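You operate a simulated robot arm through the tools that you are given. There is no shell and no other tool. Be economical: measure what you need, move in short steps, check, and stop when the job is done.

Carry out the task below with a simulated two-armed robot. There is one attempt and no reset: what you move stays moved.

JOB
Stack the brown crucible labelled "4" from the middle of the grey table on top of the brown crucible labelled "5". Then push the orange drawer shut. Then put two of the small beakers from the middle of the grey table on the bench in front of the oven. Then switch the green socket switch on. Then stack the white crucible that says "1" from the door end of the concrete bench on top of the white crucible labelled "3". Then take the brown paver from the third level from the top of the steel shelf and leave it on the enamel tray on the door end of the concrete bench. Then open the room door. Do these in the order given. Set down upright: small beaker.

It is judged by the outcome, as a careful person would: the job done as asked, and still so three seconds after it is handed in. It fails if anything else is knocked over, pushed out of place, dropped, spilled or broken.

ROBOT AND FRAMES
Two 6-joint arms with two-finger parallel grippers on one trunk, on a base that drives. Base frame: it is fixed to the floor where the robot stands at the start and does not move with it; the origin is under the middle of the robot, x ahead of it, y to its left, z up; the surface under the hand at the start is at about z = 800. Readings come in mm, rad, newtons and seconds.
The left shoulder is at the start at [-77, 177, 832], the right one opposite. With the tool pointing down near the work surface each hand reaches from about 100 to 720 mm from the robot's upright axis, wherever it stands, measured 20 degrees to its own side. Places, roughly: bench in front of the oven (89x17 cm) [-2820, -300, 700]; brown crucible [500, -250, 750]; enamel tray (24x19x4 cm) [-3000, 5300, 700]; green socket switch [0, -1600, 1100]; orange drawer [300, 0, 700]; paver [-750, 6000, 1000]; room door [-2200, 6300, 1000]; small beaker [750, 0, 750]; white crucible [-3000, 5250, 750]. Payload 1.57 kg a hand.
Tool frame (each hand has its own): the origin (TCP) lies between the finger pads and is the grasp point; the fingertips stand 30 mm ahead of it; z points along the fingers, y is the line along which they close. The gripper opens to 80 mm. The fingers are 17 mm wide and 12 mm thick; the gripper's body (40 by 82 mm) begins 80 mm behind the TCP.
Orientation is that of the tool frame in the base frame, as [roll, pitch, yaw] about the fixed x, y, z axes, in that order (R = Rz(yaw) Ry(pitch) Rx(roll)). With the fingers straight down and closing along the base's y, the tool's x points along the base's -x, its y along +y and its z along -z.

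CONTROLS
- The arms move only by the tool step_arm. It takes "left_steps", "right_steps" or both (then of equal length, played together; a hand with none holds still); each is a list of rows, each a list of 3 entries, a list of its own where there are three numbers: the turn, a rotation vector about the tool's x, y, z in rad, then the shift along the tool's x, y, z in mm, then the opening, from 0 (shut) to 1 (fully open). In form: [[[wx, wy, wz], [tx, ty, tz], grip], ...]. A call has 1 to 20 rows; each row shifts and turns the commanded pose from where the row before left it, along the tool's axes as they then stand. Rows are played at 5 a second. More than 50 mm and 0.15 rad between two rows, or a gripper value outside its range, and nothing of the call is played. A pose out of reach is approached as far as the arm can. The call stops where the force on the tool passes 40 N (or 10 N more than at its start, if that is more) or the arm is blocked; 0.2 s more then pass. The fingers move at their own pace (about 72 mm/s each) and stop on an object; they squeeze with about 32 N. The grip force told is the motor's: it shows also when the fingers shut on nothing. Time passes only in rows, and 0.2 s behind the last, so rows that do not move let the fingers close. The reply holds the time, the measured pose of the TCP, the force on the tool along the base axes, the opening and the grip force, in the units named above and with some noise, with the torque about the TCP (base axes, N m) and any sound that the robot's microphone picked up, and new pictures: "pictures" is both (left out), scene, wrist or none (wrist: the cameras of the hands that moved).
- Cameras (640 x 400 px; columns grow to the right, rows downward): "scene" is now at [29, -16.2, 1547.1]; the picture's right is [-0.25, -0.97, 0.00], its down [-0.80, 0.20, -0.57] and it looks along [0.55, -0.14, -0.82] (base axes); focal length 237 px, centre (320, 200). "left" rides on the left gripper at [72, 7, -122] in its tool frame; the picture's right is [-0.09, 1.00, 0.00], its down [-0.84, -0.08, -0.54] and it looks along [-0.54, -0.05, 0.84] (tool axes); focal length 238 px, centre (320, 200). "right" rides on the right gripper at [72, -7, -122] in its tool frame; the picture's right is [0.09, 1.00, 0.00], its down [-0.84, 0.08, -0.54] and it looks along [-0.54, 0.05, 0.84] (tool axes); focal length 238 px, centre (320, 200). There is no depth. A picture from a camera that has moved, and an enlarged one, comes with that camera's place and axes in the base frame and with its lens.
- move_column(by): slides the trunk up (or, below 0, down) by that many mm; the arms and the scene camera ride with it, the base frame stays. It gives what a move gives, with no picture.
- drive_base(legs): drives the robot by 1 to 6 legs, each [ahead, left, turn to the left] in mm, mm and rad, along the robot's own axes; the way and the turn of a leg run together, so that a leg with both is an arc; at most 1500 mm and 3.142 rad a leg. The arms and the cameras ride along, it lands a little off, and it stops where it bumps. It gives what a move gives, and a new picture of the scene camera.
- pan_tilt(pan, tilt): turns the head with the scene camera to pan (to the left, within 2.496 rad either way) and tilt (down, from -0.506 to 1.204), counted from straight ahead of the robot. It gives what a move gives, and a new picture of the scene camera.
- zoom(camera, box): a new picture of the part [left, top, right, bottom] of that camera's present view, enlarged. The clock stands still meanwhile.
- sign_off(): hands the job in; it is judged then, once.

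Work in short steps. Places have to be worked out from the pictures, the camera data and where the tool is seen: move nearer, look again, correct. Check each grasp and each placing, and mend what went wrong. You have 196 turns and 260 pictures in all, those below and enlarged ones among them. Open the grippers and draw the arms clear of the work before you hand the job in, unless the task says otherwise; then end with one line.

The tools are called after "Emit:" by a JSON object that holds its "fn" and its "kwargs". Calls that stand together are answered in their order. step_arm: Moves the arms, as the interface text tells. Its arguments: {"type":"object","properties":{"left_steps":{"type":"array"},"right_steps":{"type":"array"},"pictures":{"type":"string","enum":["both","scene","wrist","none"]}},"required":[]} The other tools are called the same way: move_column (by) slides the trunk up or down; drive_base (legs) drives the base; pan_tilt (pan, tilt) turns the head that bears the scene camera; zoom (camera, box) takes an enlarged picture of a part of a camera's view; sign_off () hands the job in.

At the start:

```text
clock: 0.0
left_position: [550.9, -68.6, 1103.8]
left_ee_rot: [3.141, 0.0, -3.141]
left_wrist_force: [0.9, -0.2, -0.7]
left_moment: [0.01, 0.01, -0.01]
left_width: 80.1
left_grasp_force: 0.1
right_position: [264.6, -404.2, 1150.4]
right_ee_rot: [3.141, -0.001, -3.141]
right_wrist_force: [0.3, 0.5, 0.6]
right_moment: [-0.07, -0.01, -0.04]
right_width: 79.9
right_grasp_force: 0.1
trunk travel left (down, up): [-275.0, 53.0]
robot x, y, heading: [-2.2, 1.7, -0.002]
head pan, tilt: [-0.248, 0.962]
```

scene: 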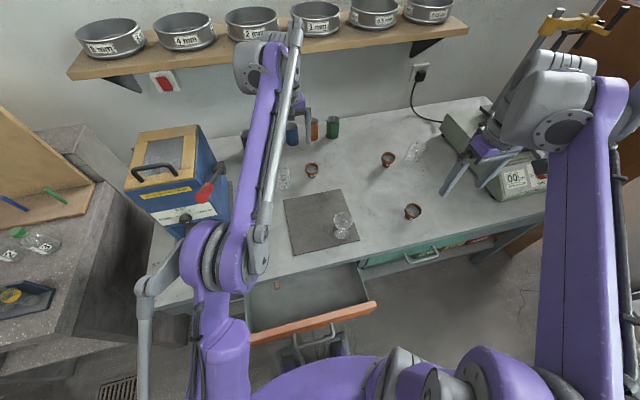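
right: 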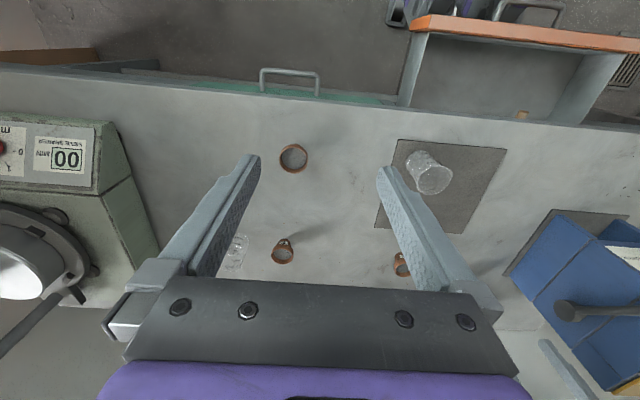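
left: 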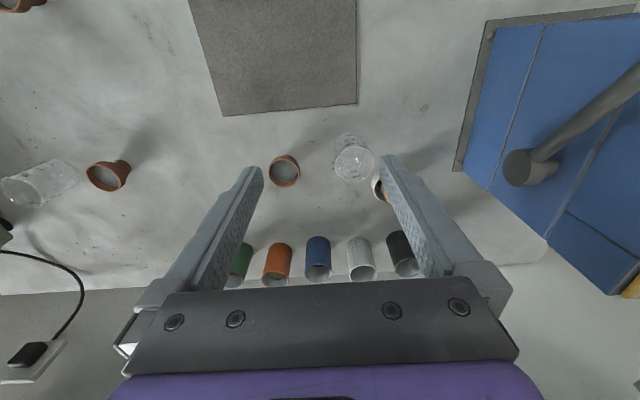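

I see three brown crucibles on the grey table, with beakers and an open drawer in front. I'll zoom in to read the labels.

Emit:
{"fn": "zoom", "kwargs": {"camera": "scene", "box": [270, 110, 450, 250]}}

Emit:
{"fn": "zoom", "kwargs": {"camera": "right", "box": [210, 120, 450, 290]}}

Emit:
{"fn": "zoom", "kwargs": {"camera": "left", "box": [0, 100, 440, 290]}}

```text
2.86 times, centred on (360, 180) of scene
camera zoom: at [29.0, -16.2, 1547.1], right [-0.25, -0.97, 0.0], down [-0.8, 0.2, -0.57], along [0.55, -0.14, -0.82], focal length 678 px, centre (206, 257)
```

zoom: 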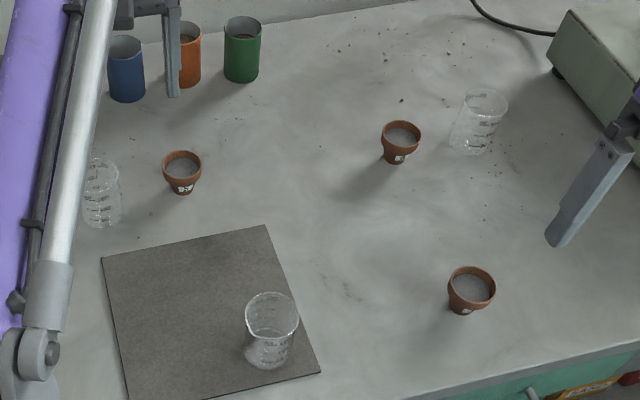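

```text
2.35 times, centred on (330, 205) of right
camera zoom: at [193.1, -409.5, 1269.5], right [-0.09, 1.0, 0.0], down [0.84, 0.08, 0.54], along [0.54, 0.05, -0.84], focal length 561 px, centre (296, 188)
```

zoom: 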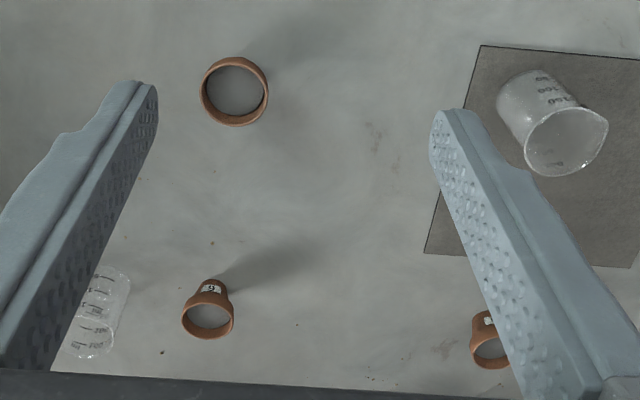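

```text
1.45 times, centred on (220, 195) of left
camera zoom: at [480.0, -62.3, 1225.7], right [0.09, 1.0, 0.0], down [0.84, -0.08, 0.54], along [0.54, -0.05, -0.84], focal length 347 px, centre (466, 207)
```

zoom: 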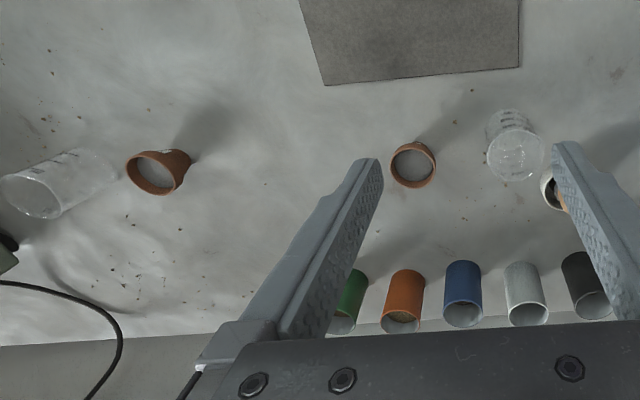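

The labels are small, so I'll zoom tighter on each pot.

Emit:
{"fn": "zoom", "kwargs": {"camera": "scene", "box": [300, 150, 332, 170]}}

Emit:
{"fn": "zoom", "kwargs": {"camera": "scene", "box": [372, 145, 404, 165]}}

Emit:
{"fn": "zoom", "kwargs": {"camera": "scene", "box": [392, 196, 432, 221]}}

```text
16.00 times, centred on (316, 160) of scene
camera zoom: at [29.0, -16.2, 1547.1], right [-0.25, -0.97, 0.0], down [-0.8, 0.2, -0.57], along [0.55, -0.14, -0.82], focal length 3796 px, centre (384, 840)
```

zoom: 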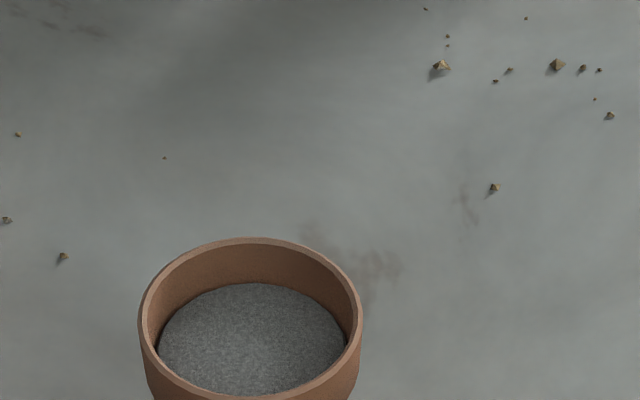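

```text
16.00 times, centred on (388, 155) of scene
camera zoom: at [29.0, -16.2, 1547.1], right [-0.25, -0.97, 0.0], down [-0.8, 0.2, -0.57], along [0.55, -0.14, -0.82], focal length 3796 px, centre (-768, 920)
```

zoom: 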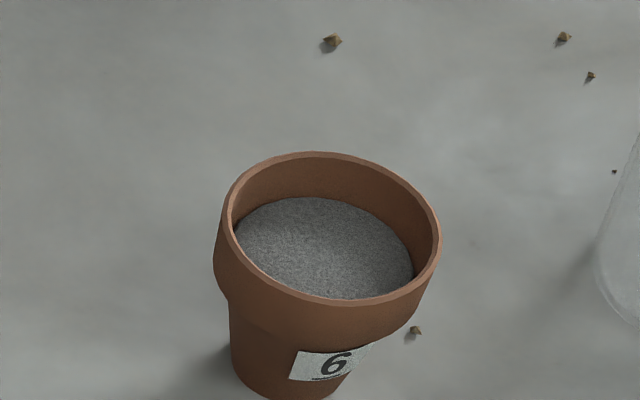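

```text
16.00 times, centred on (412, 208) of scene
camera zoom: at [29.0, -16.2, 1547.1], right [-0.25, -0.97, 0.0], down [-0.8, 0.2, -0.57], along [0.55, -0.14, -0.82], focal length 3796 px, centre (-1152, 64)
```

zoom: 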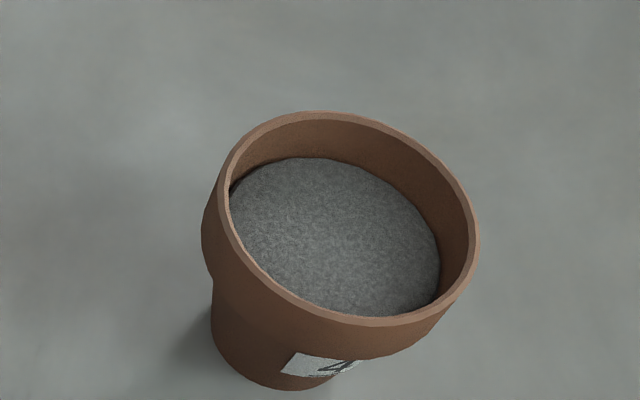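

The near-right one is 4 and the far-right one 6; I check the third.

Emit:
{"fn": "zoom", "kwargs": {"camera": "scene", "box": [296, 158, 328, 182]}}

Emit:
{"fn": "zoom", "kwargs": {"camera": "scene", "box": [240, 100, 350, 200]}}

Emit:
{"fn": "zoom", "kwargs": {"camera": "left", "box": [360, 140, 420, 220]}}

```text
16.00 times, centred on (312, 170) of scene
camera zoom: at [29.0, -16.2, 1547.1], right [-0.25, -0.97, 0.0], down [-0.8, 0.2, -0.57], along [0.55, -0.14, -0.82], focal length 3796 px, centre (448, 680)
```

zoom: 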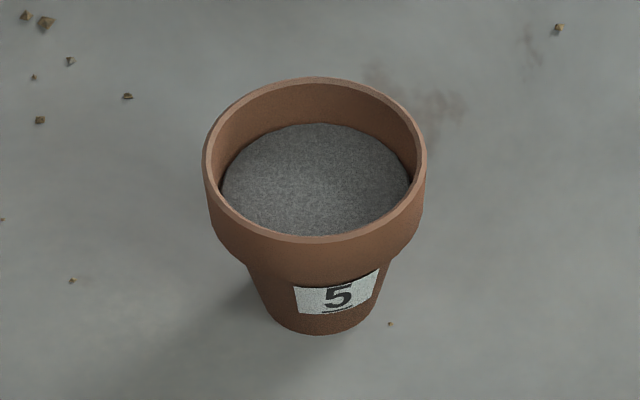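

```text
4.00 times, centred on (295, 150) of scene
camera zoom: at [29.0, -16.2, 1547.1], right [-0.25, -0.97, 0.0], down [-0.8, 0.2, -0.57], along [0.55, -0.14, -0.82], focal length 949 px, centre (420, 400)
```

zoom: 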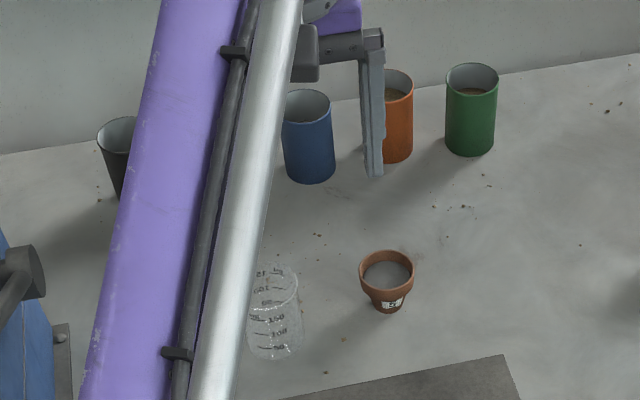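

```text
5.00 times, centred on (390, 180) of left
camera zoom: at [480.0, -62.3, 1225.7], right [0.09, 1.0, 0.0], down [0.84, -0.08, 0.54], along [0.54, -0.05, -0.84], focal length 1192 px, centre (-30, 300)
```

zoom: 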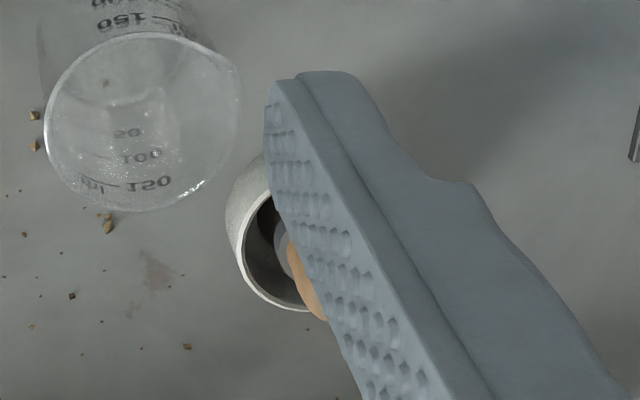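

All three read: 4 near (≈[382,-443], rim z≈842), 5 at ≈[665,-144], table ≈800. I draw the left arm clear and bring the right hand over pot 4 to look closer.

Emit:
{"fn": "step_arm", "kwargs": {"left_steps": [[[0, 0, 0], [45, 0, 0], 1], [[0, 0, 0], [45, 0, 0], 1], [[0, 0, 0], [45, 0, 0], 1], [[0, 0, 0], [45, 0, 0], 1], [[0, 0, 0], [45, 0, 0], 1], [[0, 0, 0], [45, 0, 0], 1], [[0, 0, 0], [0, 45, 0], 1], [[0, 0, 0], [0, 45, 0], 1], [[0, 0, 0], [0, 45, 0], 1], [[0, 0, 0], [0, 45, 0], 1], [[0, 0, 0], [0, 45, 0], 1], [[0, 0, 0], [0, 45, 0], 1]], "right_steps": [[[0, 0, 0], [-9.8, -3.2, 0], 1], [[0, 0, 0], [-9.8, -3.2, 15], 1], [[0, 0, 0], [-9.8, -3.2, 15], 1], [[0, 0, 0], [-9.8, -3.2, 15], 1], [[0, 0, 0], [-9.8, -3.2, 15], 1], [[0, 0, 0], [-9.8, -3.2, 15], 1], [[0, 0, 0], [-9.8, -3.2, 15], 1], [[0, 0, 0], [-9.8, -3.2, 15], 1], [[0, 0, 0], [-9.8, -3.2, 15], 1], [[0, 0, 0], [-9.8, -3.2, 15], 1], [[0, 0, 0], [-9.8, -3.2, 15], 1], [[0, 0, 0], [-9.8, -3.2, 15], 1]]}}

```text
clock: 2.6
left_position: [280.2, 203.9, 1101.6]
left_ee_rot: [-3.141, -0.001, 3.139]
left_wrist_force: [0.1, -1.3, 0.8]
left_moment: [-0.01, -0.01, 0.01]
left_width: 80.1
left_grasp_force: 0.0
right_position: [383.6, -441.4, 982.7]
right_ee_rot: [3.141, 0.001, 3.141]
right_wrist_force: [-0.1, -0.4, -0.9]
right_moment: [0.03, 0.01, -0.02]
right_width: 80.0
right_grasp_force: 0.0
trunk travel left (down, up): [-275.0, 53.0]
robot x, y, heading: [-5.4, -3.4, 0.002]
head pan, tilt: [-0.248, 0.962]
camera scene: at [29.8, -16.1, 1547.1], right [-0.25, -0.97, 0.0], down [-0.8, 0.2, -0.57], along [0.55, -0.14, -0.82], focal length 237 px, centre (320, 200)
camera right: at [312.0, -447.2, 1102.2], right [-0.09, 1.0, 0.0], down [0.84, 0.08, 0.54], along [0.54, 0.05, -0.84], focal length 238 px, centre (320, 200)
camera left: at [209.7, 210.8, 1223.1], right [0.09, 1.0, 0.0], down [0.84, -0.08, 0.54], along [0.54, -0.05, -0.84], focal length 238 px, centre (320, 200)
```

scene: 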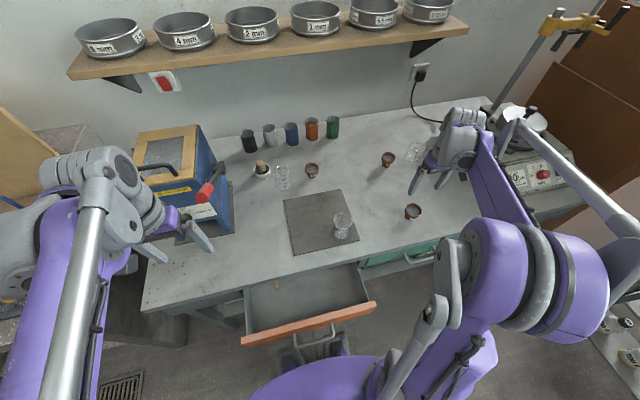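
right: 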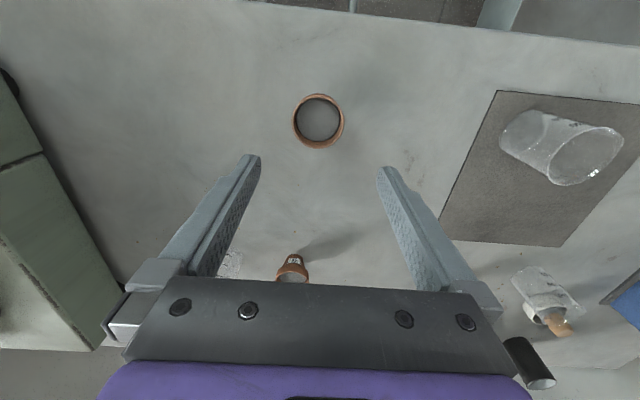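
left: 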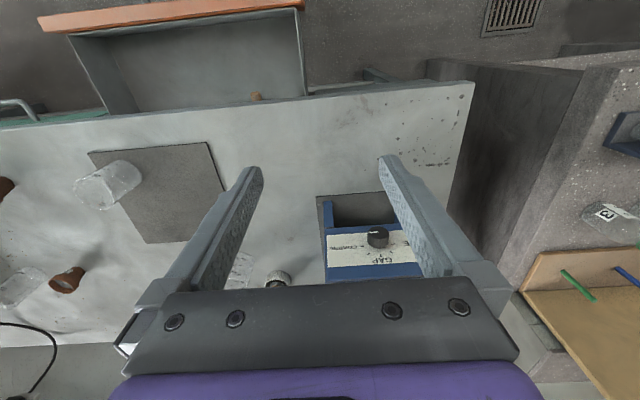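

Pot 4's rim is centred near [378,-443], 57 mm wide. I descend over it with the fingers straddling it.

Emit:
{"fn": "step_arm", "kwargs": {"right_steps": [[[0, 0, 0], [5, -2, 25], 1], [[0, 0, 0], [0, 0, 25], 1], [[0, 0, 0], [0, 0, 25], 1], [[0, 0, 0], [0, 0, 25], 1], [[0, 0, 0], [0, 0, 20], 1], [[0, 0, 0], [0, 0, 19], 1], [[0, 0, 0], [0, 0, 0], 1]], "pictures": "wrist"}}

```text
clock: 4.2
left_position: [280.1, 203.6, 1101.6]
left_ee_rot: [3.141, -0.001, 3.14]
left_wrist_force: [-0.2, 0.2, -0.2]
left_moment: [0.02, 0.0, -0.02]
left_width: 80.0
left_grasp_force: 0.0
right_position: [380.2, -441.5, 845.9]
right_ee_rot: [3.141, 0.001, -3.141]
right_wrist_force: [0.2, -0.3, 0.2]
right_moment: [0.0, 0.04, 0.0]
right_width: 79.9
right_grasp_force: 0.1
trunk travel left (down, up): [-275.0, 53.0]
robot x, y, heading: [2.8, -0.6, -0.0]
head pan, tilt: [-0.248, 0.962]
camera right: at [307.4, -448.7, 964.9], right [-0.09, 1.0, 0.0], down [0.84, 0.08, 0.54], along [0.54, 0.05, -0.84], focal length 238 px, centre (320, 200)
```

right: 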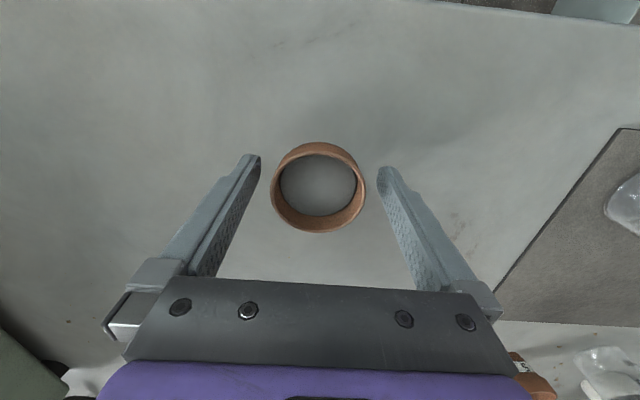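

The rim sits centred between the fingers, so I close the grip and lift slightly.

Emit:
{"fn": "step_arm", "kwargs": {"right_steps": [[[0, 0, 0], [2, -1.5, 3], 1], [[0, 0, 0], [0, 0, 0], 0.5], [[0, 0, 0], [0, 0, 0], 0.3], [[0, 0, 0], [0, 0, 0], 0.3], [[0, 0, 0], [0, 0, 0], 0.3], [[0, 0, 0], [0, 0, -10], 0.3], [[0, 0, 0], [0, 0, -20], 0.3], [[0, 0, 0], [0, 0, -20], 0.3], [[0, 0, 0], [0, 0, 0], 0.3]], "pictures": "both"}}

```text
clock: 6.2
left_position: [280.6, 202.6, 1101.1]
left_ee_rot: [3.141, -0.002, -3.14]
left_wrist_force: [-0.7, -0.1, 0.0]
left_moment: [0.0, 0.0, 0.0]
left_width: 80.0
left_grasp_force: 0.1
right_position: [376.4, -445.0, 894.0]
right_ee_rot: [3.141, -0.002, -3.141]
right_wrist_force: [-0.6, -0.8, -0.1]
right_moment: [0.01, 0.01, -0.01]
right_width: 23.9
right_grasp_force: 0.1
trunk travel left (down, up): [-275.0, 53.0]
robot x, y, heading: [0.8, -0.4, 0.001]
head pan, tilt: [-0.248, 0.962]
camera scene: at [29.2, -16.3, 1547.0], right [-0.25, -0.97, 0.0], down [-0.8, 0.2, -0.57], along [0.55, -0.14, -0.82], focal length 237 px, centre (320, 200)
camera right: at [304.6, -451.3, 1012.6], right [-0.09, 1.0, 0.0], down [0.84, 0.08, 0.54], along [0.54, 0.05, -0.84], focal length 238 px, centre (320, 200)
```

scene: 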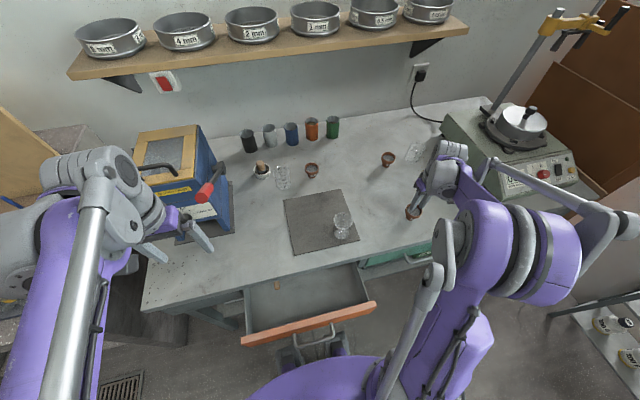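
right: 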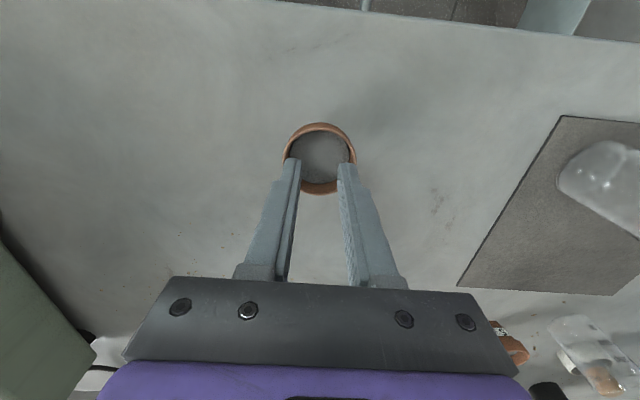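

The fingers closed to 24 mm, so the grip was missed or slipped. I look closely at the pot.

Emit:
{"fn": "zoom", "kwargs": {"camera": "right", "box": [240, 100, 400, 220]}}

Emit:
{"fn": "zoom", "kwargs": {"camera": "scene", "box": [380, 160, 460, 230]}}

```text
3.33 times, centred on (320, 160) of right
camera zoom: at [304.6, -451.3, 1012.6], right [-0.09, 1.0, 0.0], down [0.84, 0.08, 0.54], along [0.54, 0.05, -0.84], focal length 794 px, centre (320, 333)
```

zoom: 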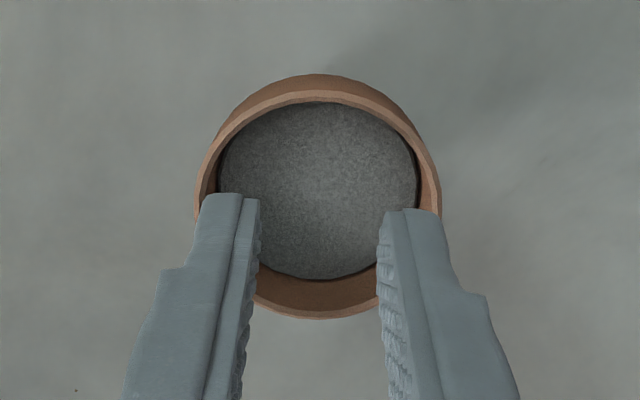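

```text
5.71 times, centred on (420, 195) of scene
camera zoom: at [29.2, -16.3, 1547.0], right [-0.25, -0.97, 0.0], down [-0.8, 0.2, -0.57], along [0.55, -0.14, -0.82], focal length 1356 px, centre (-251, 229)
```

zoom: 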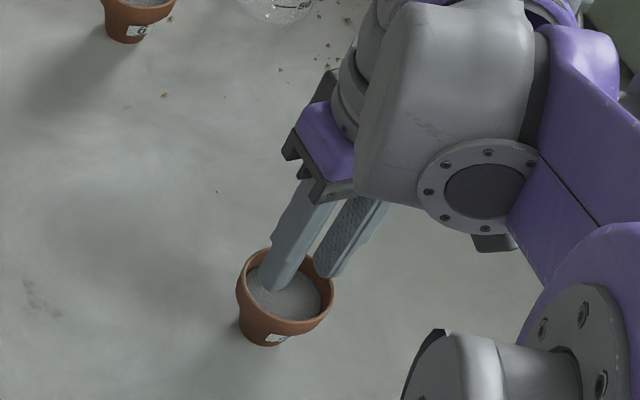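

The pot is upright and unmoved; the grip seems to have slipped. I'll open, go a little lower, and shut fully, checking the width before lifting.

Emit:
{"fn": "step_arm", "kwargs": {"right_steps": [[[0, 0, 0], [0, 0, 0], 1], [[0, 0, 0], [0, 0, 0], 1], [[0, 0, 0], [0, 0, 0], 1], [[0, 0, 0], [0, 1.5, 25], 1], [[0, 0, 0], [0, 0, 20], 1], [[0, 0, 0], [0, 0, 11], 1], [[0, 0, 0], [0, 0, 0], 1], [[0, 0, 0], [0, 0, 0], 0.6], [[0, 0, 0], [0, 0, 0], 0.5], [[0, 0, 0], [0, 0, 0], 0.5], [[0, 0, 0], [0, 0, 0], 0.5]], "pictures": "wrist"}}

```text
clock: 8.6
left_position: [281.4, 203.4, 1101.5]
left_ee_rot: [3.141, 0.002, -3.14]
left_wrist_force: [-0.3, -0.9, -1.3]
left_moment: [0.02, -0.01, 0.01]
left_width: 80.0
left_grasp_force: 0.1
right_position: [377.0, -443.6, 836.3]
right_ee_rot: [3.141, 0.001, -3.141]
right_wrist_force: [-0.7, -0.2, -0.3]
right_moment: [0.01, 0.0, 0.0]
right_width: 53.2
right_grasp_force: 31.8
trunk travel left (down, up): [-275.0, 53.0]
robot x, y, heading: [-4.1, -2.3, 0.003]
head pan, tilt: [-0.248, 0.962]
camera right: at [303.9, -449.3, 956.2], right [-0.09, 1.0, 0.0], down [0.84, 0.08, 0.54], along [0.54, 0.05, -0.84], focal length 238 px, centre (320, 200)
```

right: 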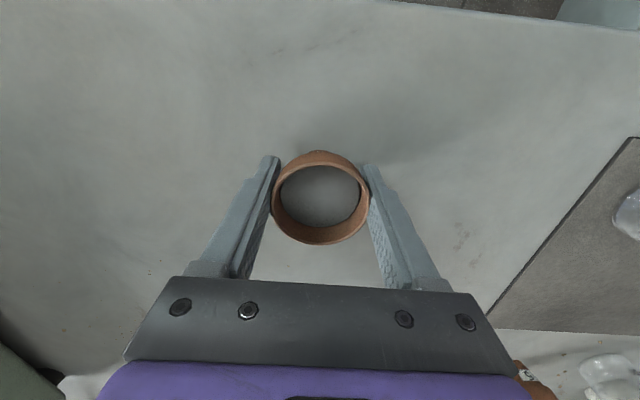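

Now it holds at 53 mm with 32 N. I lift gently to check.

Emit:
{"fn": "step_arm", "kwargs": {"right_steps": [[[0, 0, 0], [0, 0, -5], 0.5], [[0, 0, 0], [0, 0, -10], 0.5], [[0, 0, 0], [0, 0, -10], 0.5], [[0, 0, 0], [0, 0, 0], 0.5]], "pictures": "wrist"}}

```text
clock: 9.6
left_position: [280.9, 203.1, 1102.5]
left_ee_rot: [3.14, 0.0, -3.141]
left_wrist_force: [0.8, -0.6, 0.2]
left_moment: [0.0, 0.0, 0.02]
left_width: 80.2
left_grasp_force: 0.1
right_position: [374.6, -443.9, 861.8]
right_ee_rot: [3.142, 0.0, -3.141]
right_wrist_force: [-0.1, 1.1, -0.8]
right_moment: [-0.01, 0.03, 0.02]
right_width: 53.6
right_grasp_force: 31.6
trunk travel left (down, up): [-275.0, 53.0]
robot x, y, heading: [-0.5, 0.9, 0.001]
head pan, tilt: [-0.248, 0.962]
camera right: at [303.5, -450.2, 981.9], right [-0.09, 1.0, 0.0], down [0.84, 0.08, 0.54], along [0.54, 0.05, -0.84], focal length 238 px, centre (320, 200)
```

right: 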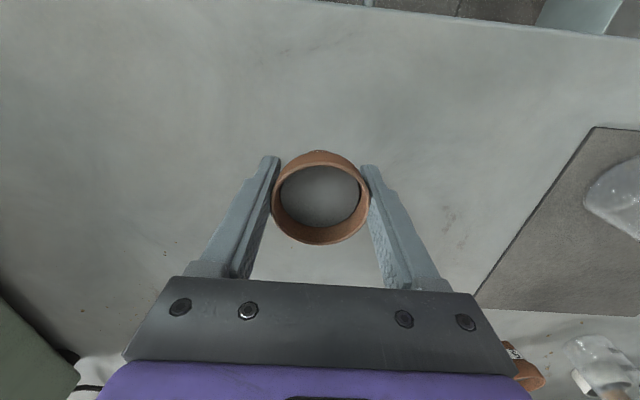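

Pot 4 is held firmly. I lift high and move to a standoff beside pot 5 to locate it by the wrist camera.

Emit:
{"fn": "step_arm", "kwargs": {"right_steps": [[[0, 0, 0], [0, 0, -30], 0.5], [[0, 0, 0], [0, 0, -30], 0.5], [[0, 0, 0], [0, 0, -30], 0.5], [[0, 0, 0], [0, 0, -30], 0.5], [[0, 0, 0], [-25, 17, 0], 0.5], [[0, 0, 0], [-25, 17, 0], 0.5], [[0, 0, 0], [-25, 17, 0], 0.5], [[0, 0, 0], [-25, 17, 0], 0.5], [[0, 0, 0], [-25, 17, 0], 0.5], [[0, 0, 0], [-25, 17, 0], 0.5], [[0, 0, 0], [-25, 17, 0], 0.5], [[0, 0, 0], [-25, 17, 0], 0.5], [[0, 0, 0], [-25, 17, 0], 0.5], [[0, 0, 0], [-20, 17, 0], 0.5], [[0, 0, 0], [0, 0, 0], 0.5]]}}

```text
clock: 12.8
left_position: [279.6, 203.7, 1102.4]
left_ee_rot: [3.141, 0.0, 3.14]
left_wrist_force: [1.6, -0.1, -0.5]
left_moment: [0.0, -0.03, 0.02]
left_width: 80.0
left_grasp_force: 0.0
right_position: [621.1, -272.5, 983.1]
right_ee_rot: [-3.141, 0.001, 3.141]
right_wrist_force: [-0.6, -0.8, -1.8]
right_moment: [-0.03, -0.01, 0.02]
right_width: 53.4
right_grasp_force: 32.5
trunk travel left (down, up): [-275.0, 53.0]
robot x, y, heading: [-1.2, -0.5, 0.005]
head pan, tilt: [-0.248, 0.962]
camera scene: at [28.7, -16.5, 1547.0], right [-0.25, -0.97, 0.0], down [-0.79, 0.2, -0.57], along [0.56, -0.14, -0.82], focal length 237 px, centre (320, 200)
camera right: at [548.7, -279.1, 1103.7], right [-0.09, 1.0, 0.0], down [0.84, 0.08, 0.54], along [0.54, 0.05, -0.84], focal length 238 px, centre (320, 200)
```

scene: 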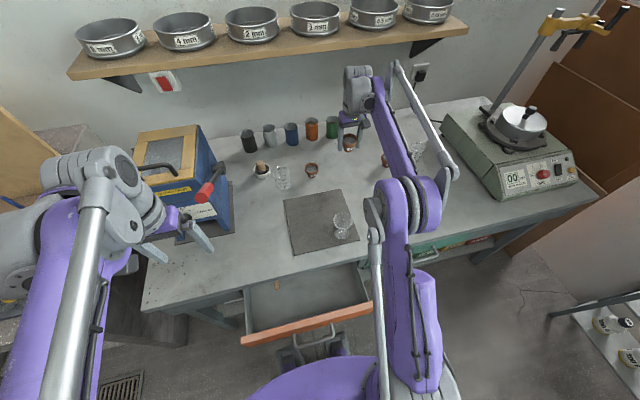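
right: 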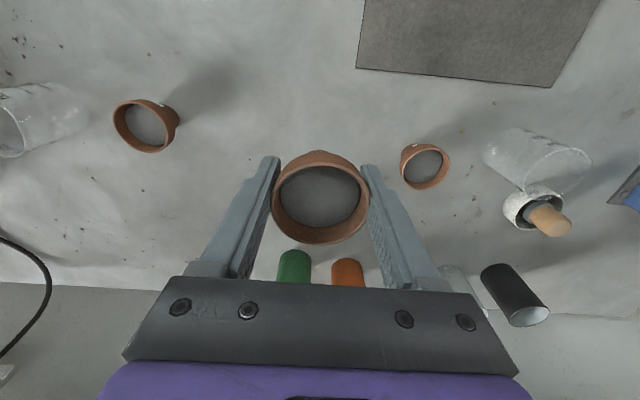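

Pot 5 is visible right of the held pot; zoom to get its rim centre precisely.

Emit:
{"fn": "zoom", "kwargs": {"camera": "right", "box": [380, 120, 480, 210]}}

Emit:
{"fn": "zoom", "kwargs": {"camera": "right", "box": [260, 130, 380, 250]}}

```text
4.44 times, centred on (430, 165) of right
camera zoom: at [548.7, -279.1, 1103.7], right [-0.09, 1.0, 0.0], down [0.84, 0.08, 0.54], along [0.54, 0.05, -0.84], focal length 1059 px, centre (-169, 356)
```

zoom: 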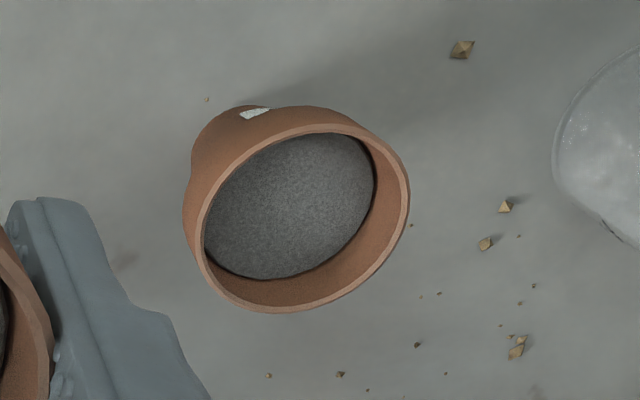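

```text
3.33 times, centred on (320, 190) of right
camera zoom: at [548.7, -279.1, 1103.7], right [-0.09, 1.0, 0.0], down [0.84, 0.08, 0.54], along [0.54, 0.05, -0.84], focal length 794 px, centre (320, 233)
```

zoom: 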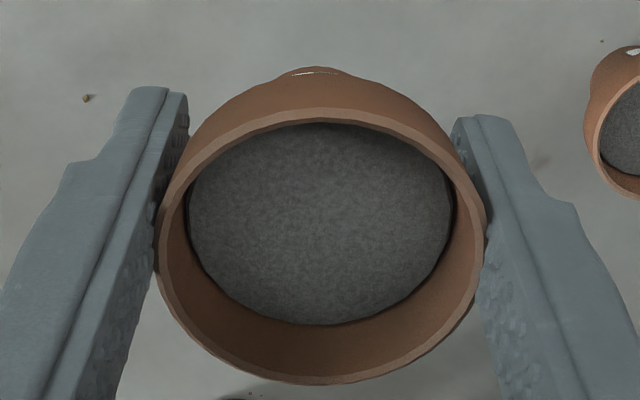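

Held pot's rim centre is ≈3 mm ahead of the TCP; pot 5's rim centre is ≈[661,-141]. I move above it, then check the alignment from the scene camera.

Emit:
{"fn": "step_arm", "kwargs": {"right_steps": [[[0, 0, 0], [-12, 33, 0], 0.5], [[0, 0, 0], [-12, 33, 0], 0.5], [[0, 0, 0], [-12.5, 33, 0], 0.5], [[0, 0, 0], [0, 32, 0], 0.5], [[0, 0, 0], [0, 0, 25], 0.5], [[0, 0, 0], [0, 0, 25], 0.5], [[0, 0, 0], [0, 0, 10], 0.5], [[0, 0, 0], [0, 0, 0], 0.5]], "pictures": "wrist"}}

Emit:
{"fn": "zoom", "kwargs": {"camera": "scene", "box": [280, 110, 360, 190]}}

```text
clock: 14.6
left_position: [280.6, 203.9, 1102.5]
left_ee_rot: [3.141, 0.0, 3.141]
left_wrist_force: [1.2, 0.7, 0.3]
left_moment: [0.0, 0.01, 0.02]
left_width: 80.0
left_grasp_force: 0.0
right_position: [657.8, -142.0, 923.5]
right_ee_rot: [3.141, 0.0, 3.139]
right_wrist_force: [0.6, 0.0, -0.9]
right_moment: [-0.01, 0.0, 0.0]
right_width: 53.2
right_grasp_force: 32.3
trunk travel left (down, up): [-275.0, 53.0]
robot x, y, heading: [3.4, -1.3, 0.003]
head pan, tilt: [-0.248, 0.962]
camera right: at [585.3, -148.4, 1042.5], right [-0.09, 1.0, 0.0], down [0.84, 0.08, 0.54], along [0.54, 0.05, -0.84], focal length 238 px, centre (320, 200)
```

right: 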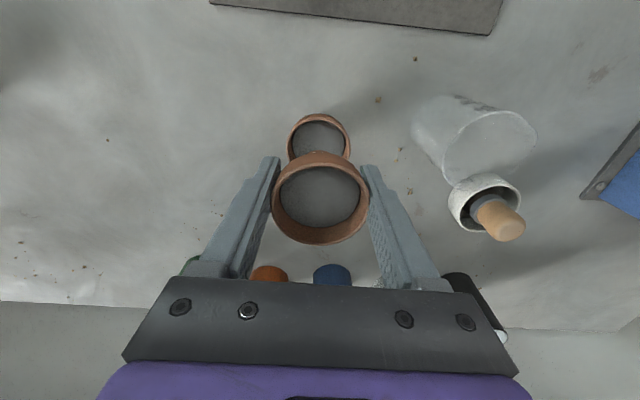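

```text
5.00 times, centred on (320, 150) of scene
camera zoom: at [29.1, -16.2, 1547.1], right [-0.25, -0.97, 0.0], down [-0.8, 0.2, -0.57], along [0.55, -0.14, -0.82], focal length 1186 px, centre (320, 450)
```

zoom: 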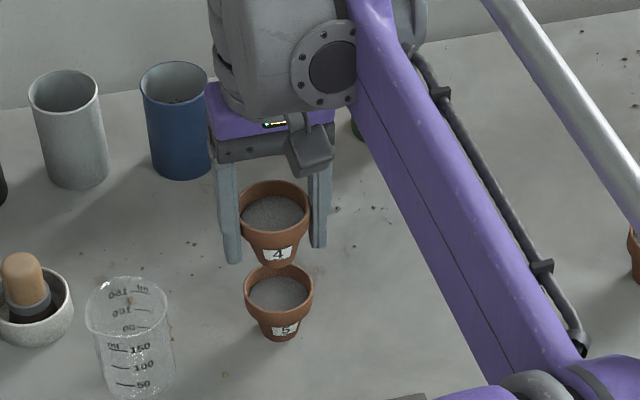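

Both views agree the pots are aligned within ~2 mm. I nudge y by -1 and descend to just above contact.

Emit:
{"fn": "step_arm", "kwargs": {"right_steps": [[[0, 0, 0], [0, -1, 15], 0.5], [[0, 0, 0], [0, 0, 15], 0.5], [[0, 0, 0], [0, 0, 10], 0.5], [[0, 0, 0], [0, 0, 5], 0.5], [[0, 0, 0], [0, 0, 4], 0.5], [[0, 0, 0], [0, 0, 0], 0.5]], "pictures": "none"}}

Emit:
{"fn": "zoom", "kwargs": {"camera": "scene", "box": [290, 130, 340, 190]}}

```text
clock: 15.9
left_position: [279.0, 203.4, 1103.3]
left_ee_rot: [3.14, -0.001, 3.14]
left_wrist_force: [0.0, 0.4, 0.1]
left_moment: [-0.01, 0.01, 0.0]
left_width: 79.8
left_grasp_force: 0.2
right_position: [657.2, -149.0, 877.5]
right_ee_rot: [-3.135, 0.001, 3.139]
right_wrist_force: [1.8, -6.1, 23.2]
right_moment: [-0.7, -0.09, 0.05]
right_width: 53.3
right_grasp_force: 31.6
trunk travel left (down, up): [-275.0, 53.0]
robot x, y, heading: [-1.6, 0.8, -0.002]
head pan, tilt: [-0.248, 0.962]
stopped in row 6 (right hand): the force on the tool passed its limit at 42 N (the readings are from after the stop); the commanded pose is now the measured one
```

```text
6.67 times, centred on (315, 160) of scene
camera zoom: at [27.7, -16.3, 1547.1], right [-0.25, -0.97, 0.0], down [-0.79, 0.2, -0.57], along [0.56, -0.14, -0.82], focal length 1582 px, centre (353, 467)
```

zoom: 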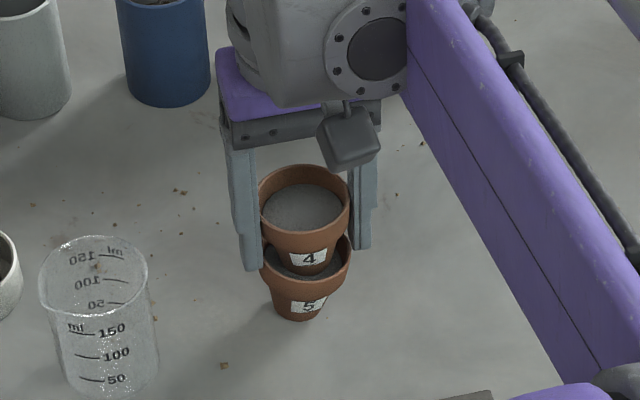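

Contact at 42 N a bit higher than expected, with a sideways shift. I look closer before releasing.

Emit:
{"fn": "zoom", "kwargs": {"camera": "scene", "box": [304, 152, 328, 182]}}

Emit:
{"fn": "zoom", "kwargs": {"camera": "right", "box": [260, 130, 380, 250]}}

```text
13.33 times, centred on (316, 167) of scene
camera zoom: at [27.7, -16.3, 1547.1], right [-0.25, -0.97, 0.0], down [-0.79, 0.2, -0.57], along [0.56, -0.14, -0.82], focal length 3164 px, centre (373, 640)
```

zoom: 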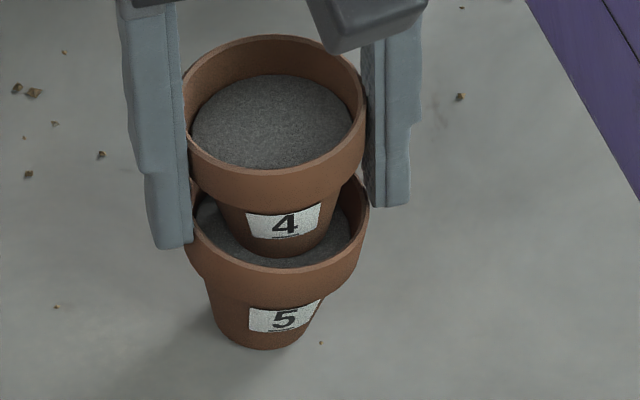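

```text
3.33 times, centred on (320, 190) of right
camera zoom: at [584.7, -154.2, 997.2], right [-0.09, 1.0, -0.01], down [0.84, 0.08, 0.54], along [0.54, 0.04, -0.84], focal length 794 px, centre (320, 233)
```

zoom: 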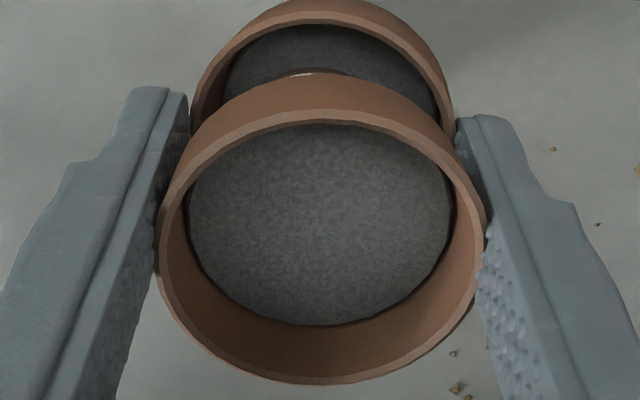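

The fingertips (53 mm apart) met pot 5's 57 mm rim; pot 4's foot is already inside it, just above the powder. I ease up 1 mm, centre, and release gently.

Emit:
{"fn": "step_arm", "kwargs": {"right_steps": [[[0, 0, 0], [2, -1.5, -1], 0.5], [[0, 0, 0], [0, 0, 0], 0.5], [[0, 0, 0], [0, 0, 0], 0.72], [[0, 0, 0], [0, 0, 0], 0.8], [[0, 0, 0], [0, 0, 0], 0.9], [[0, 0, 0], [0, 0, 0], 0.9]], "pictures": "wrist"}}

Emit:
{"fn": "zoom", "kwargs": {"camera": "scene", "box": [296, 142, 336, 182]}}

```text
clock: 17.4
left_position: [280.2, 202.3, 1102.0]
left_ee_rot: [3.14, 0.002, 3.138]
left_wrist_force: [-0.1, 0.8, 0.1]
left_moment: [-0.03, 0.0, -0.03]
left_width: 80.0
left_grasp_force: 0.0
right_position: [655.5, -149.0, 876.8]
right_ee_rot: [-3.138, 0.001, 3.138]
right_wrist_force: [-0.5, 0.0, -0.2]
right_moment: [-0.04, 0.01, 0.01]
right_width: 72.2
right_grasp_force: 0.4
trunk travel left (down, up): [-275.0, 53.0]
robot x, y, heading: [0.2, -2.5, 0.001]
head pan, tilt: [-0.248, 0.962]
camera right: at [583.3, -154.5, 996.1], right [-0.09, 1.0, 0.0], down [0.84, 0.08, 0.54], along [0.54, 0.04, -0.84], focal length 238 px, centre (320, 200)
```

right: 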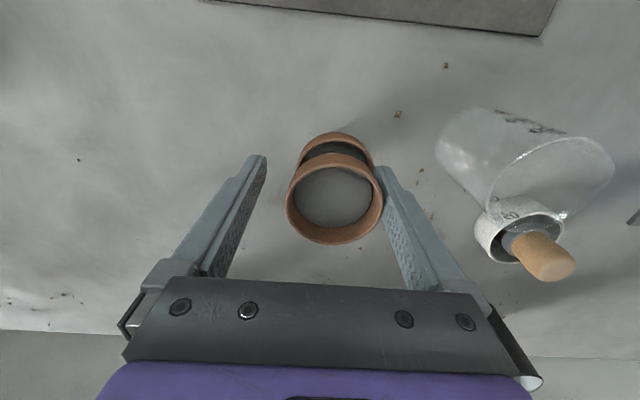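

```text
10.00 times, centred on (316, 162) of scene
camera zoom: at [29.0, -16.4, 1547.0], right [-0.25, -0.97, 0.0], down [-0.79, 0.2, -0.57], along [0.55, -0.14, -0.82], focal length 2373 px, centre (360, 580)
```

zoom: 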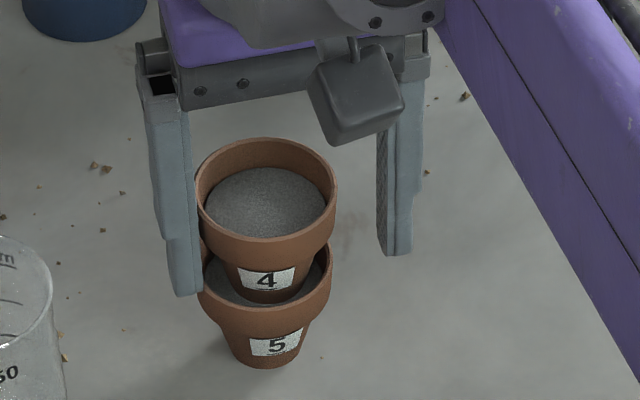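

Pot 4 sits in pot 5, slightly towards the +y finger. I centre the hand (+8 mm y) and open fully before lifting.

Emit:
{"fn": "step_arm", "kwargs": {"right_steps": [[[0, 0, 0], [0, 4, 0], 0.95], [[0, 0, 0], [0, 4, 0], 1], [[0, 0, 0], [0, 0, 0], 1], [[0, 0, 0], [0, 0, -10], 1], [[0, 0, 0], [0, 0, -15], 1], [[0, 0, 0], [0, 0, -25], 1], [[0, 0, 0], [0, 0, -30], 1], [[0, 0, 0], [0, 0, -30], 1]], "pictures": "wrist"}}

Emit:
{"fn": "zoom", "kwargs": {"camera": "scene", "box": [296, 142, 336, 182]}}

```text
clock: 19.1
left_position: [280.9, 202.4, 1101.7]
left_ee_rot: [-3.14, 0.0, 3.138]
left_wrist_force: [-0.6, 1.0, -0.2]
left_moment: [-0.04, 0.0, 0.0]
left_width: 80.0
left_grasp_force: 0.0
right_position: [656.5, -139.7, 986.9]
right_ee_rot: [-3.138, -0.001, 3.138]
right_wrist_force: [0.1, -0.2, -0.6]
right_moment: [-0.01, -0.02, -0.03]
right_width: 80.3
right_grasp_force: 0.1
trunk travel left (down, up): [-275.0, 53.0]
robot x, y, heading: [1.1, 0.5, -0.005]
head pan, tilt: [-0.248, 0.962]
camera right: at [584.0, -145.1, 1105.9], right [-0.09, 1.0, 0.0], down [0.84, 0.08, 0.54], along [0.54, 0.04, -0.84], focal length 238 px, centre (320, 200)
```

right: 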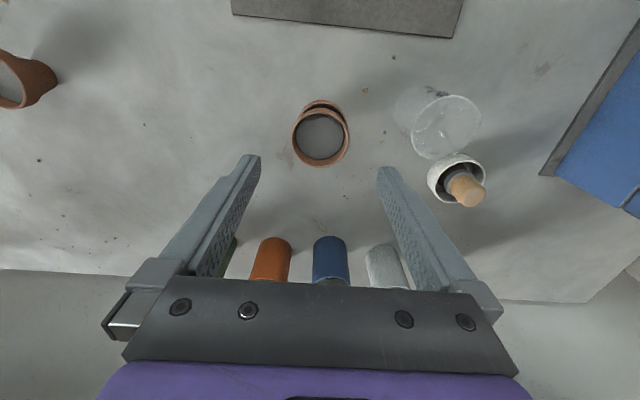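

```text
10.00 times, centred on (316, 162) of scene
camera zoom: at [28.9, -16.4, 1547.1], right [-0.25, -0.97, 0.0], down [-0.79, 0.2, -0.57], along [0.55, -0.14, -0.82], focal length 2373 px, centre (360, 580)
```

zoom: 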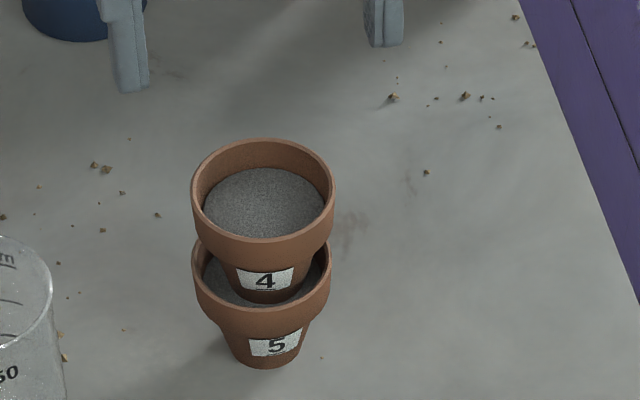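

The stack is good. Next the drawer: its front is at about x≈140, y -228..191, z≈740. I drive back 280 mm to get room and look.

Emit:
{"fn": "drive_base", "kwargs": {"legs": [[-280, 0, 0]]}}

Emit:
{"fn": "pan_tilt", "kwargs": {"pan": 0.0, "tilt": 1.0}}

```text
clock: 21.1
left_position: [7.0, 201.1, 1101.3]
left_ee_rot: [3.141, 0.0, 3.137]
left_wrist_force: [0.0, 1.1, 0.1]
left_moment: [0.0, -0.04, 0.02]
left_width: 80.1
left_grasp_force: 0.1
right_position: [382.0, -141.6, 985.6]
right_ee_rot: [-3.138, 0.002, 3.135]
right_wrist_force: [0.8, 0.2, 0.2]
right_moment: [-0.03, -0.02, 0.0]
right_width: 80.0
right_grasp_force: 0.0
trunk travel left (down, up): [-275.0, 53.0]
robot x, y, heading: [-273.9, -1.5, -0.003]
head pan, tilt: [-0.248, 0.962]
camera scene: at [-245.2, -15.8, 1547.1], right [-0.25, -0.97, 0.0], down [-0.79, 0.21, -0.57], along [0.55, -0.14, -0.82], focal length 237 px, centre (320, 200)
```

scene: 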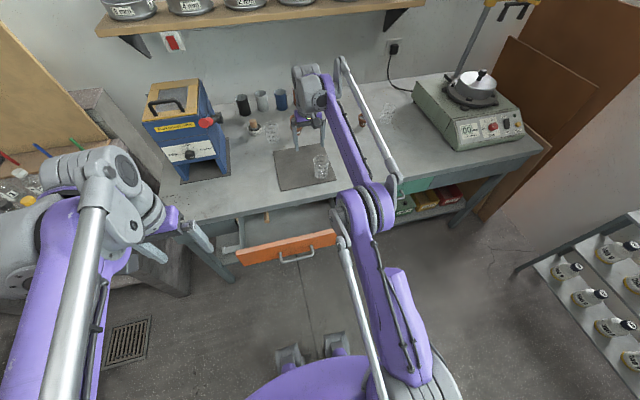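

```text
clock: 21.9
left_position: [6.4, 203.0, 1101.6]
left_ee_rot: [-3.141, -0.001, 3.137]
left_wrist_force: [0.3, -0.2, -0.3]
left_moment: [0.0, 0.0, 0.01]
left_width: 79.9
left_grasp_force: 0.1
right_position: [382.5, -141.4, 985.5]
right_ee_rot: [-3.138, 0.0, 3.137]
right_wrist_force: [0.8, -0.3, -0.1]
right_moment: [-0.01, 0.0, -0.02]
right_width: 80.2
right_grasp_force: 0.1
trunk travel left (down, up): [-275.0, 53.0]
robot x, y, heading: [-272.5, -0.8, -0.003]
head pan, tilt: [0.0, 1.0]
camera scene: at [-245.0, 1.9, 1544.3], right [-0.01, -1.0, 0.0], down [-0.84, 0.0, -0.54], along [0.54, 0.0, -0.84], focal length 237 px, centre (320, 200)
```

scene: 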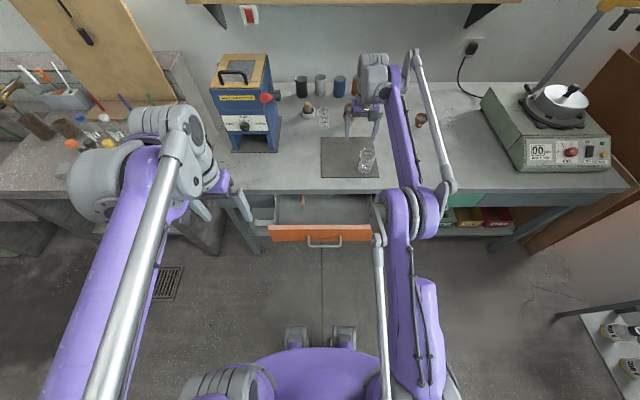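

Drawer front: top edge z≈772, x≈138, y -228..191, handle centre at y≈-17, z≈700. I retract the right hand in front of it, shut the fingers and pitch them 45° forward.

Emit:
{"fn": "step_arm", "kwargs": {"right_steps": [[[0, 0, 0], [40, 15.5, 0], 0.5], [[0, 0, 0], [40, 15.5, 0], 0], [[0, 0, 0], [40, 15.5, 0], 0], [[0, 0, 0], [40, 15.5, 0], 0], [[0, 0, 0], [40, 15.5, 0], 0], [[0, 0, 0], [40, 15.5, 0], 0], [[0, 0, 0], [40, 15.5, 0], 0], [[0, 0, 0], [42, 15.5, 0], 0], [[0, -0.135, 0], [0, 0, 0], 0], [[0, -0.135, 0], [0, 0, 0], 0], [[0, -0.135, 0], [0, 0, 0], 0], [[0, -0.135, 0], [0, 0, 0], 0], [[0, -0.135, 0], [0, 0, 0], 0], [[0, -0.135, 0], [0, 0, 0], 0], [[0, 0, 0], [0, 0, 0], 0]], "pictures": "both"}}

```text
clock: 25.1
left_position: [8.0, 203.0, 1102.1]
left_ee_rot: [3.142, 0.001, 3.137]
left_wrist_force: [-0.9, 0.4, 0.7]
left_moment: [0.0, -0.02, 0.0]
left_width: 80.1
left_grasp_force: 0.1
right_position: [60.6, -14.8, 985.3]
right_ee_rot: [-3.138, 0.812, 3.139]
right_wrist_force: [0.3, -0.3, 0.5]
right_moment: [0.01, 0.01, 0.0]
right_width: 0.3
right_grasp_force: 21.7
trunk travel left (down, up): [-275.0, 53.0]
robot x, y, heading: [-273.3, -1.6, -0.008]
head pan, tilt: [0.0, 1.0]
camera scene: at [-244.9, 2.0, 1544.3], right [-0.01, -1.0, 0.0], down [-0.84, 0.0, -0.54], along [0.54, 0.0, -0.84], focal length 237 px, centre (320, 200)
camera right: at [-77.6, -20.0, 1014.5], right [-0.06, 1.0, -0.07], down [0.18, 0.08, 0.98], along [0.98, 0.04, -0.19], focal length 238 px, centre (320, 200)
```

scene: 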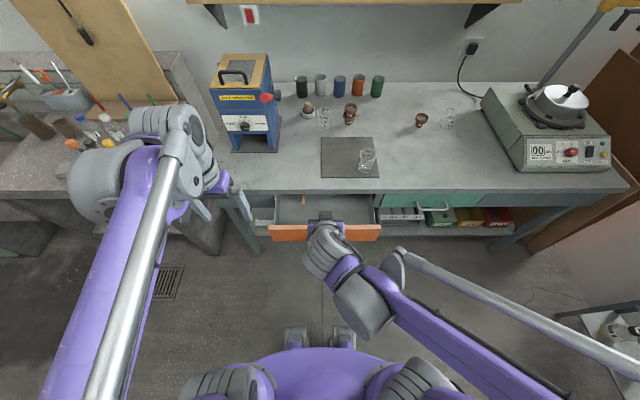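
right: 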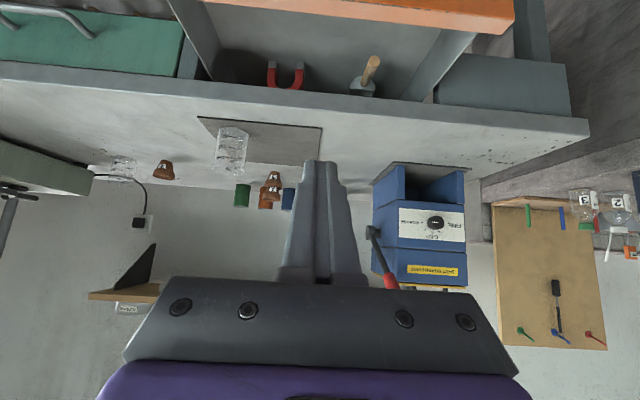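

Clear. I lower the fist in front of the drawer's upper panel.

Emit:
{"fn": "step_arm", "kwargs": {"right_steps": [[[0, 0, 0], [27, 0, 28], 0], [[0, 0, 0], [29, 0, 32], 0], [[0, 0, 0], [30, 0, 33], 0], [[0, 0, 0], [30, 0, 33], 0], [[0, 0, 0], [30, 0, 33], 0], [[0, 0, 0], [0, 0, 0], 0]], "pictures": "both"}}

```text
clock: 26.4
left_position: [6.8, 201.0, 1101.2]
left_ee_rot: [-3.14, 0.001, 3.136]
left_wrist_force: [-0.1, -0.2, -0.8]
left_moment: [0.0, -0.01, 0.0]
left_width: 80.1
left_grasp_force: 0.1
right_position: [96.4, -8.8, 806.1]
right_ee_rot: [-3.134, 0.809, 3.137]
right_wrist_force: [-1.1, -0.2, 0.7]
right_moment: [-0.05, -0.03, -0.03]
right_width: 0.0
right_grasp_force: 21.5
right hand out of reach, approached as far as the arm can: row 4, 5
trunk travel left (down, up): [-275.0, 53.0]
robot x, y, heading: [-277.5, 3.9, -0.007]
head pan, tilt: [0.0, 1.0]
camera scene: at [-245.5, 1.8, 1544.3], right [-0.01, -1.0, 0.0], down [-0.84, 0.0, -0.54], along [0.54, 0.0, -0.84], focal length 237 px, centre (320, 200)
camera right: at [-42.1, -13.2, 835.3], right [-0.06, 1.0, -0.07], down [0.19, 0.08, 0.98], along [0.98, 0.04, -0.19], focal length 238 px, centre (320, 200)
```

scene: 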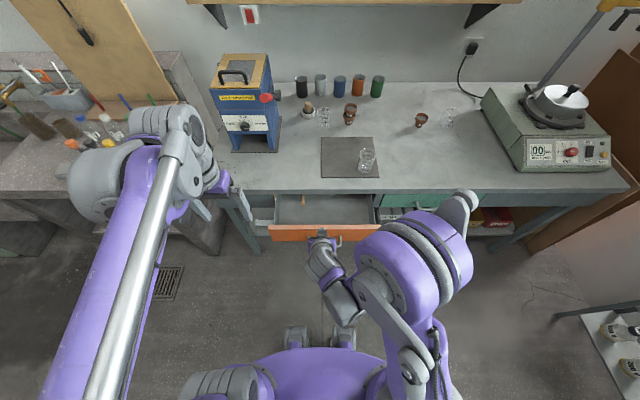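
right: 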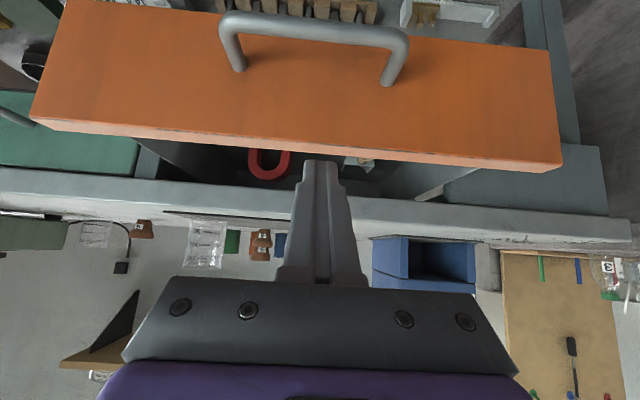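

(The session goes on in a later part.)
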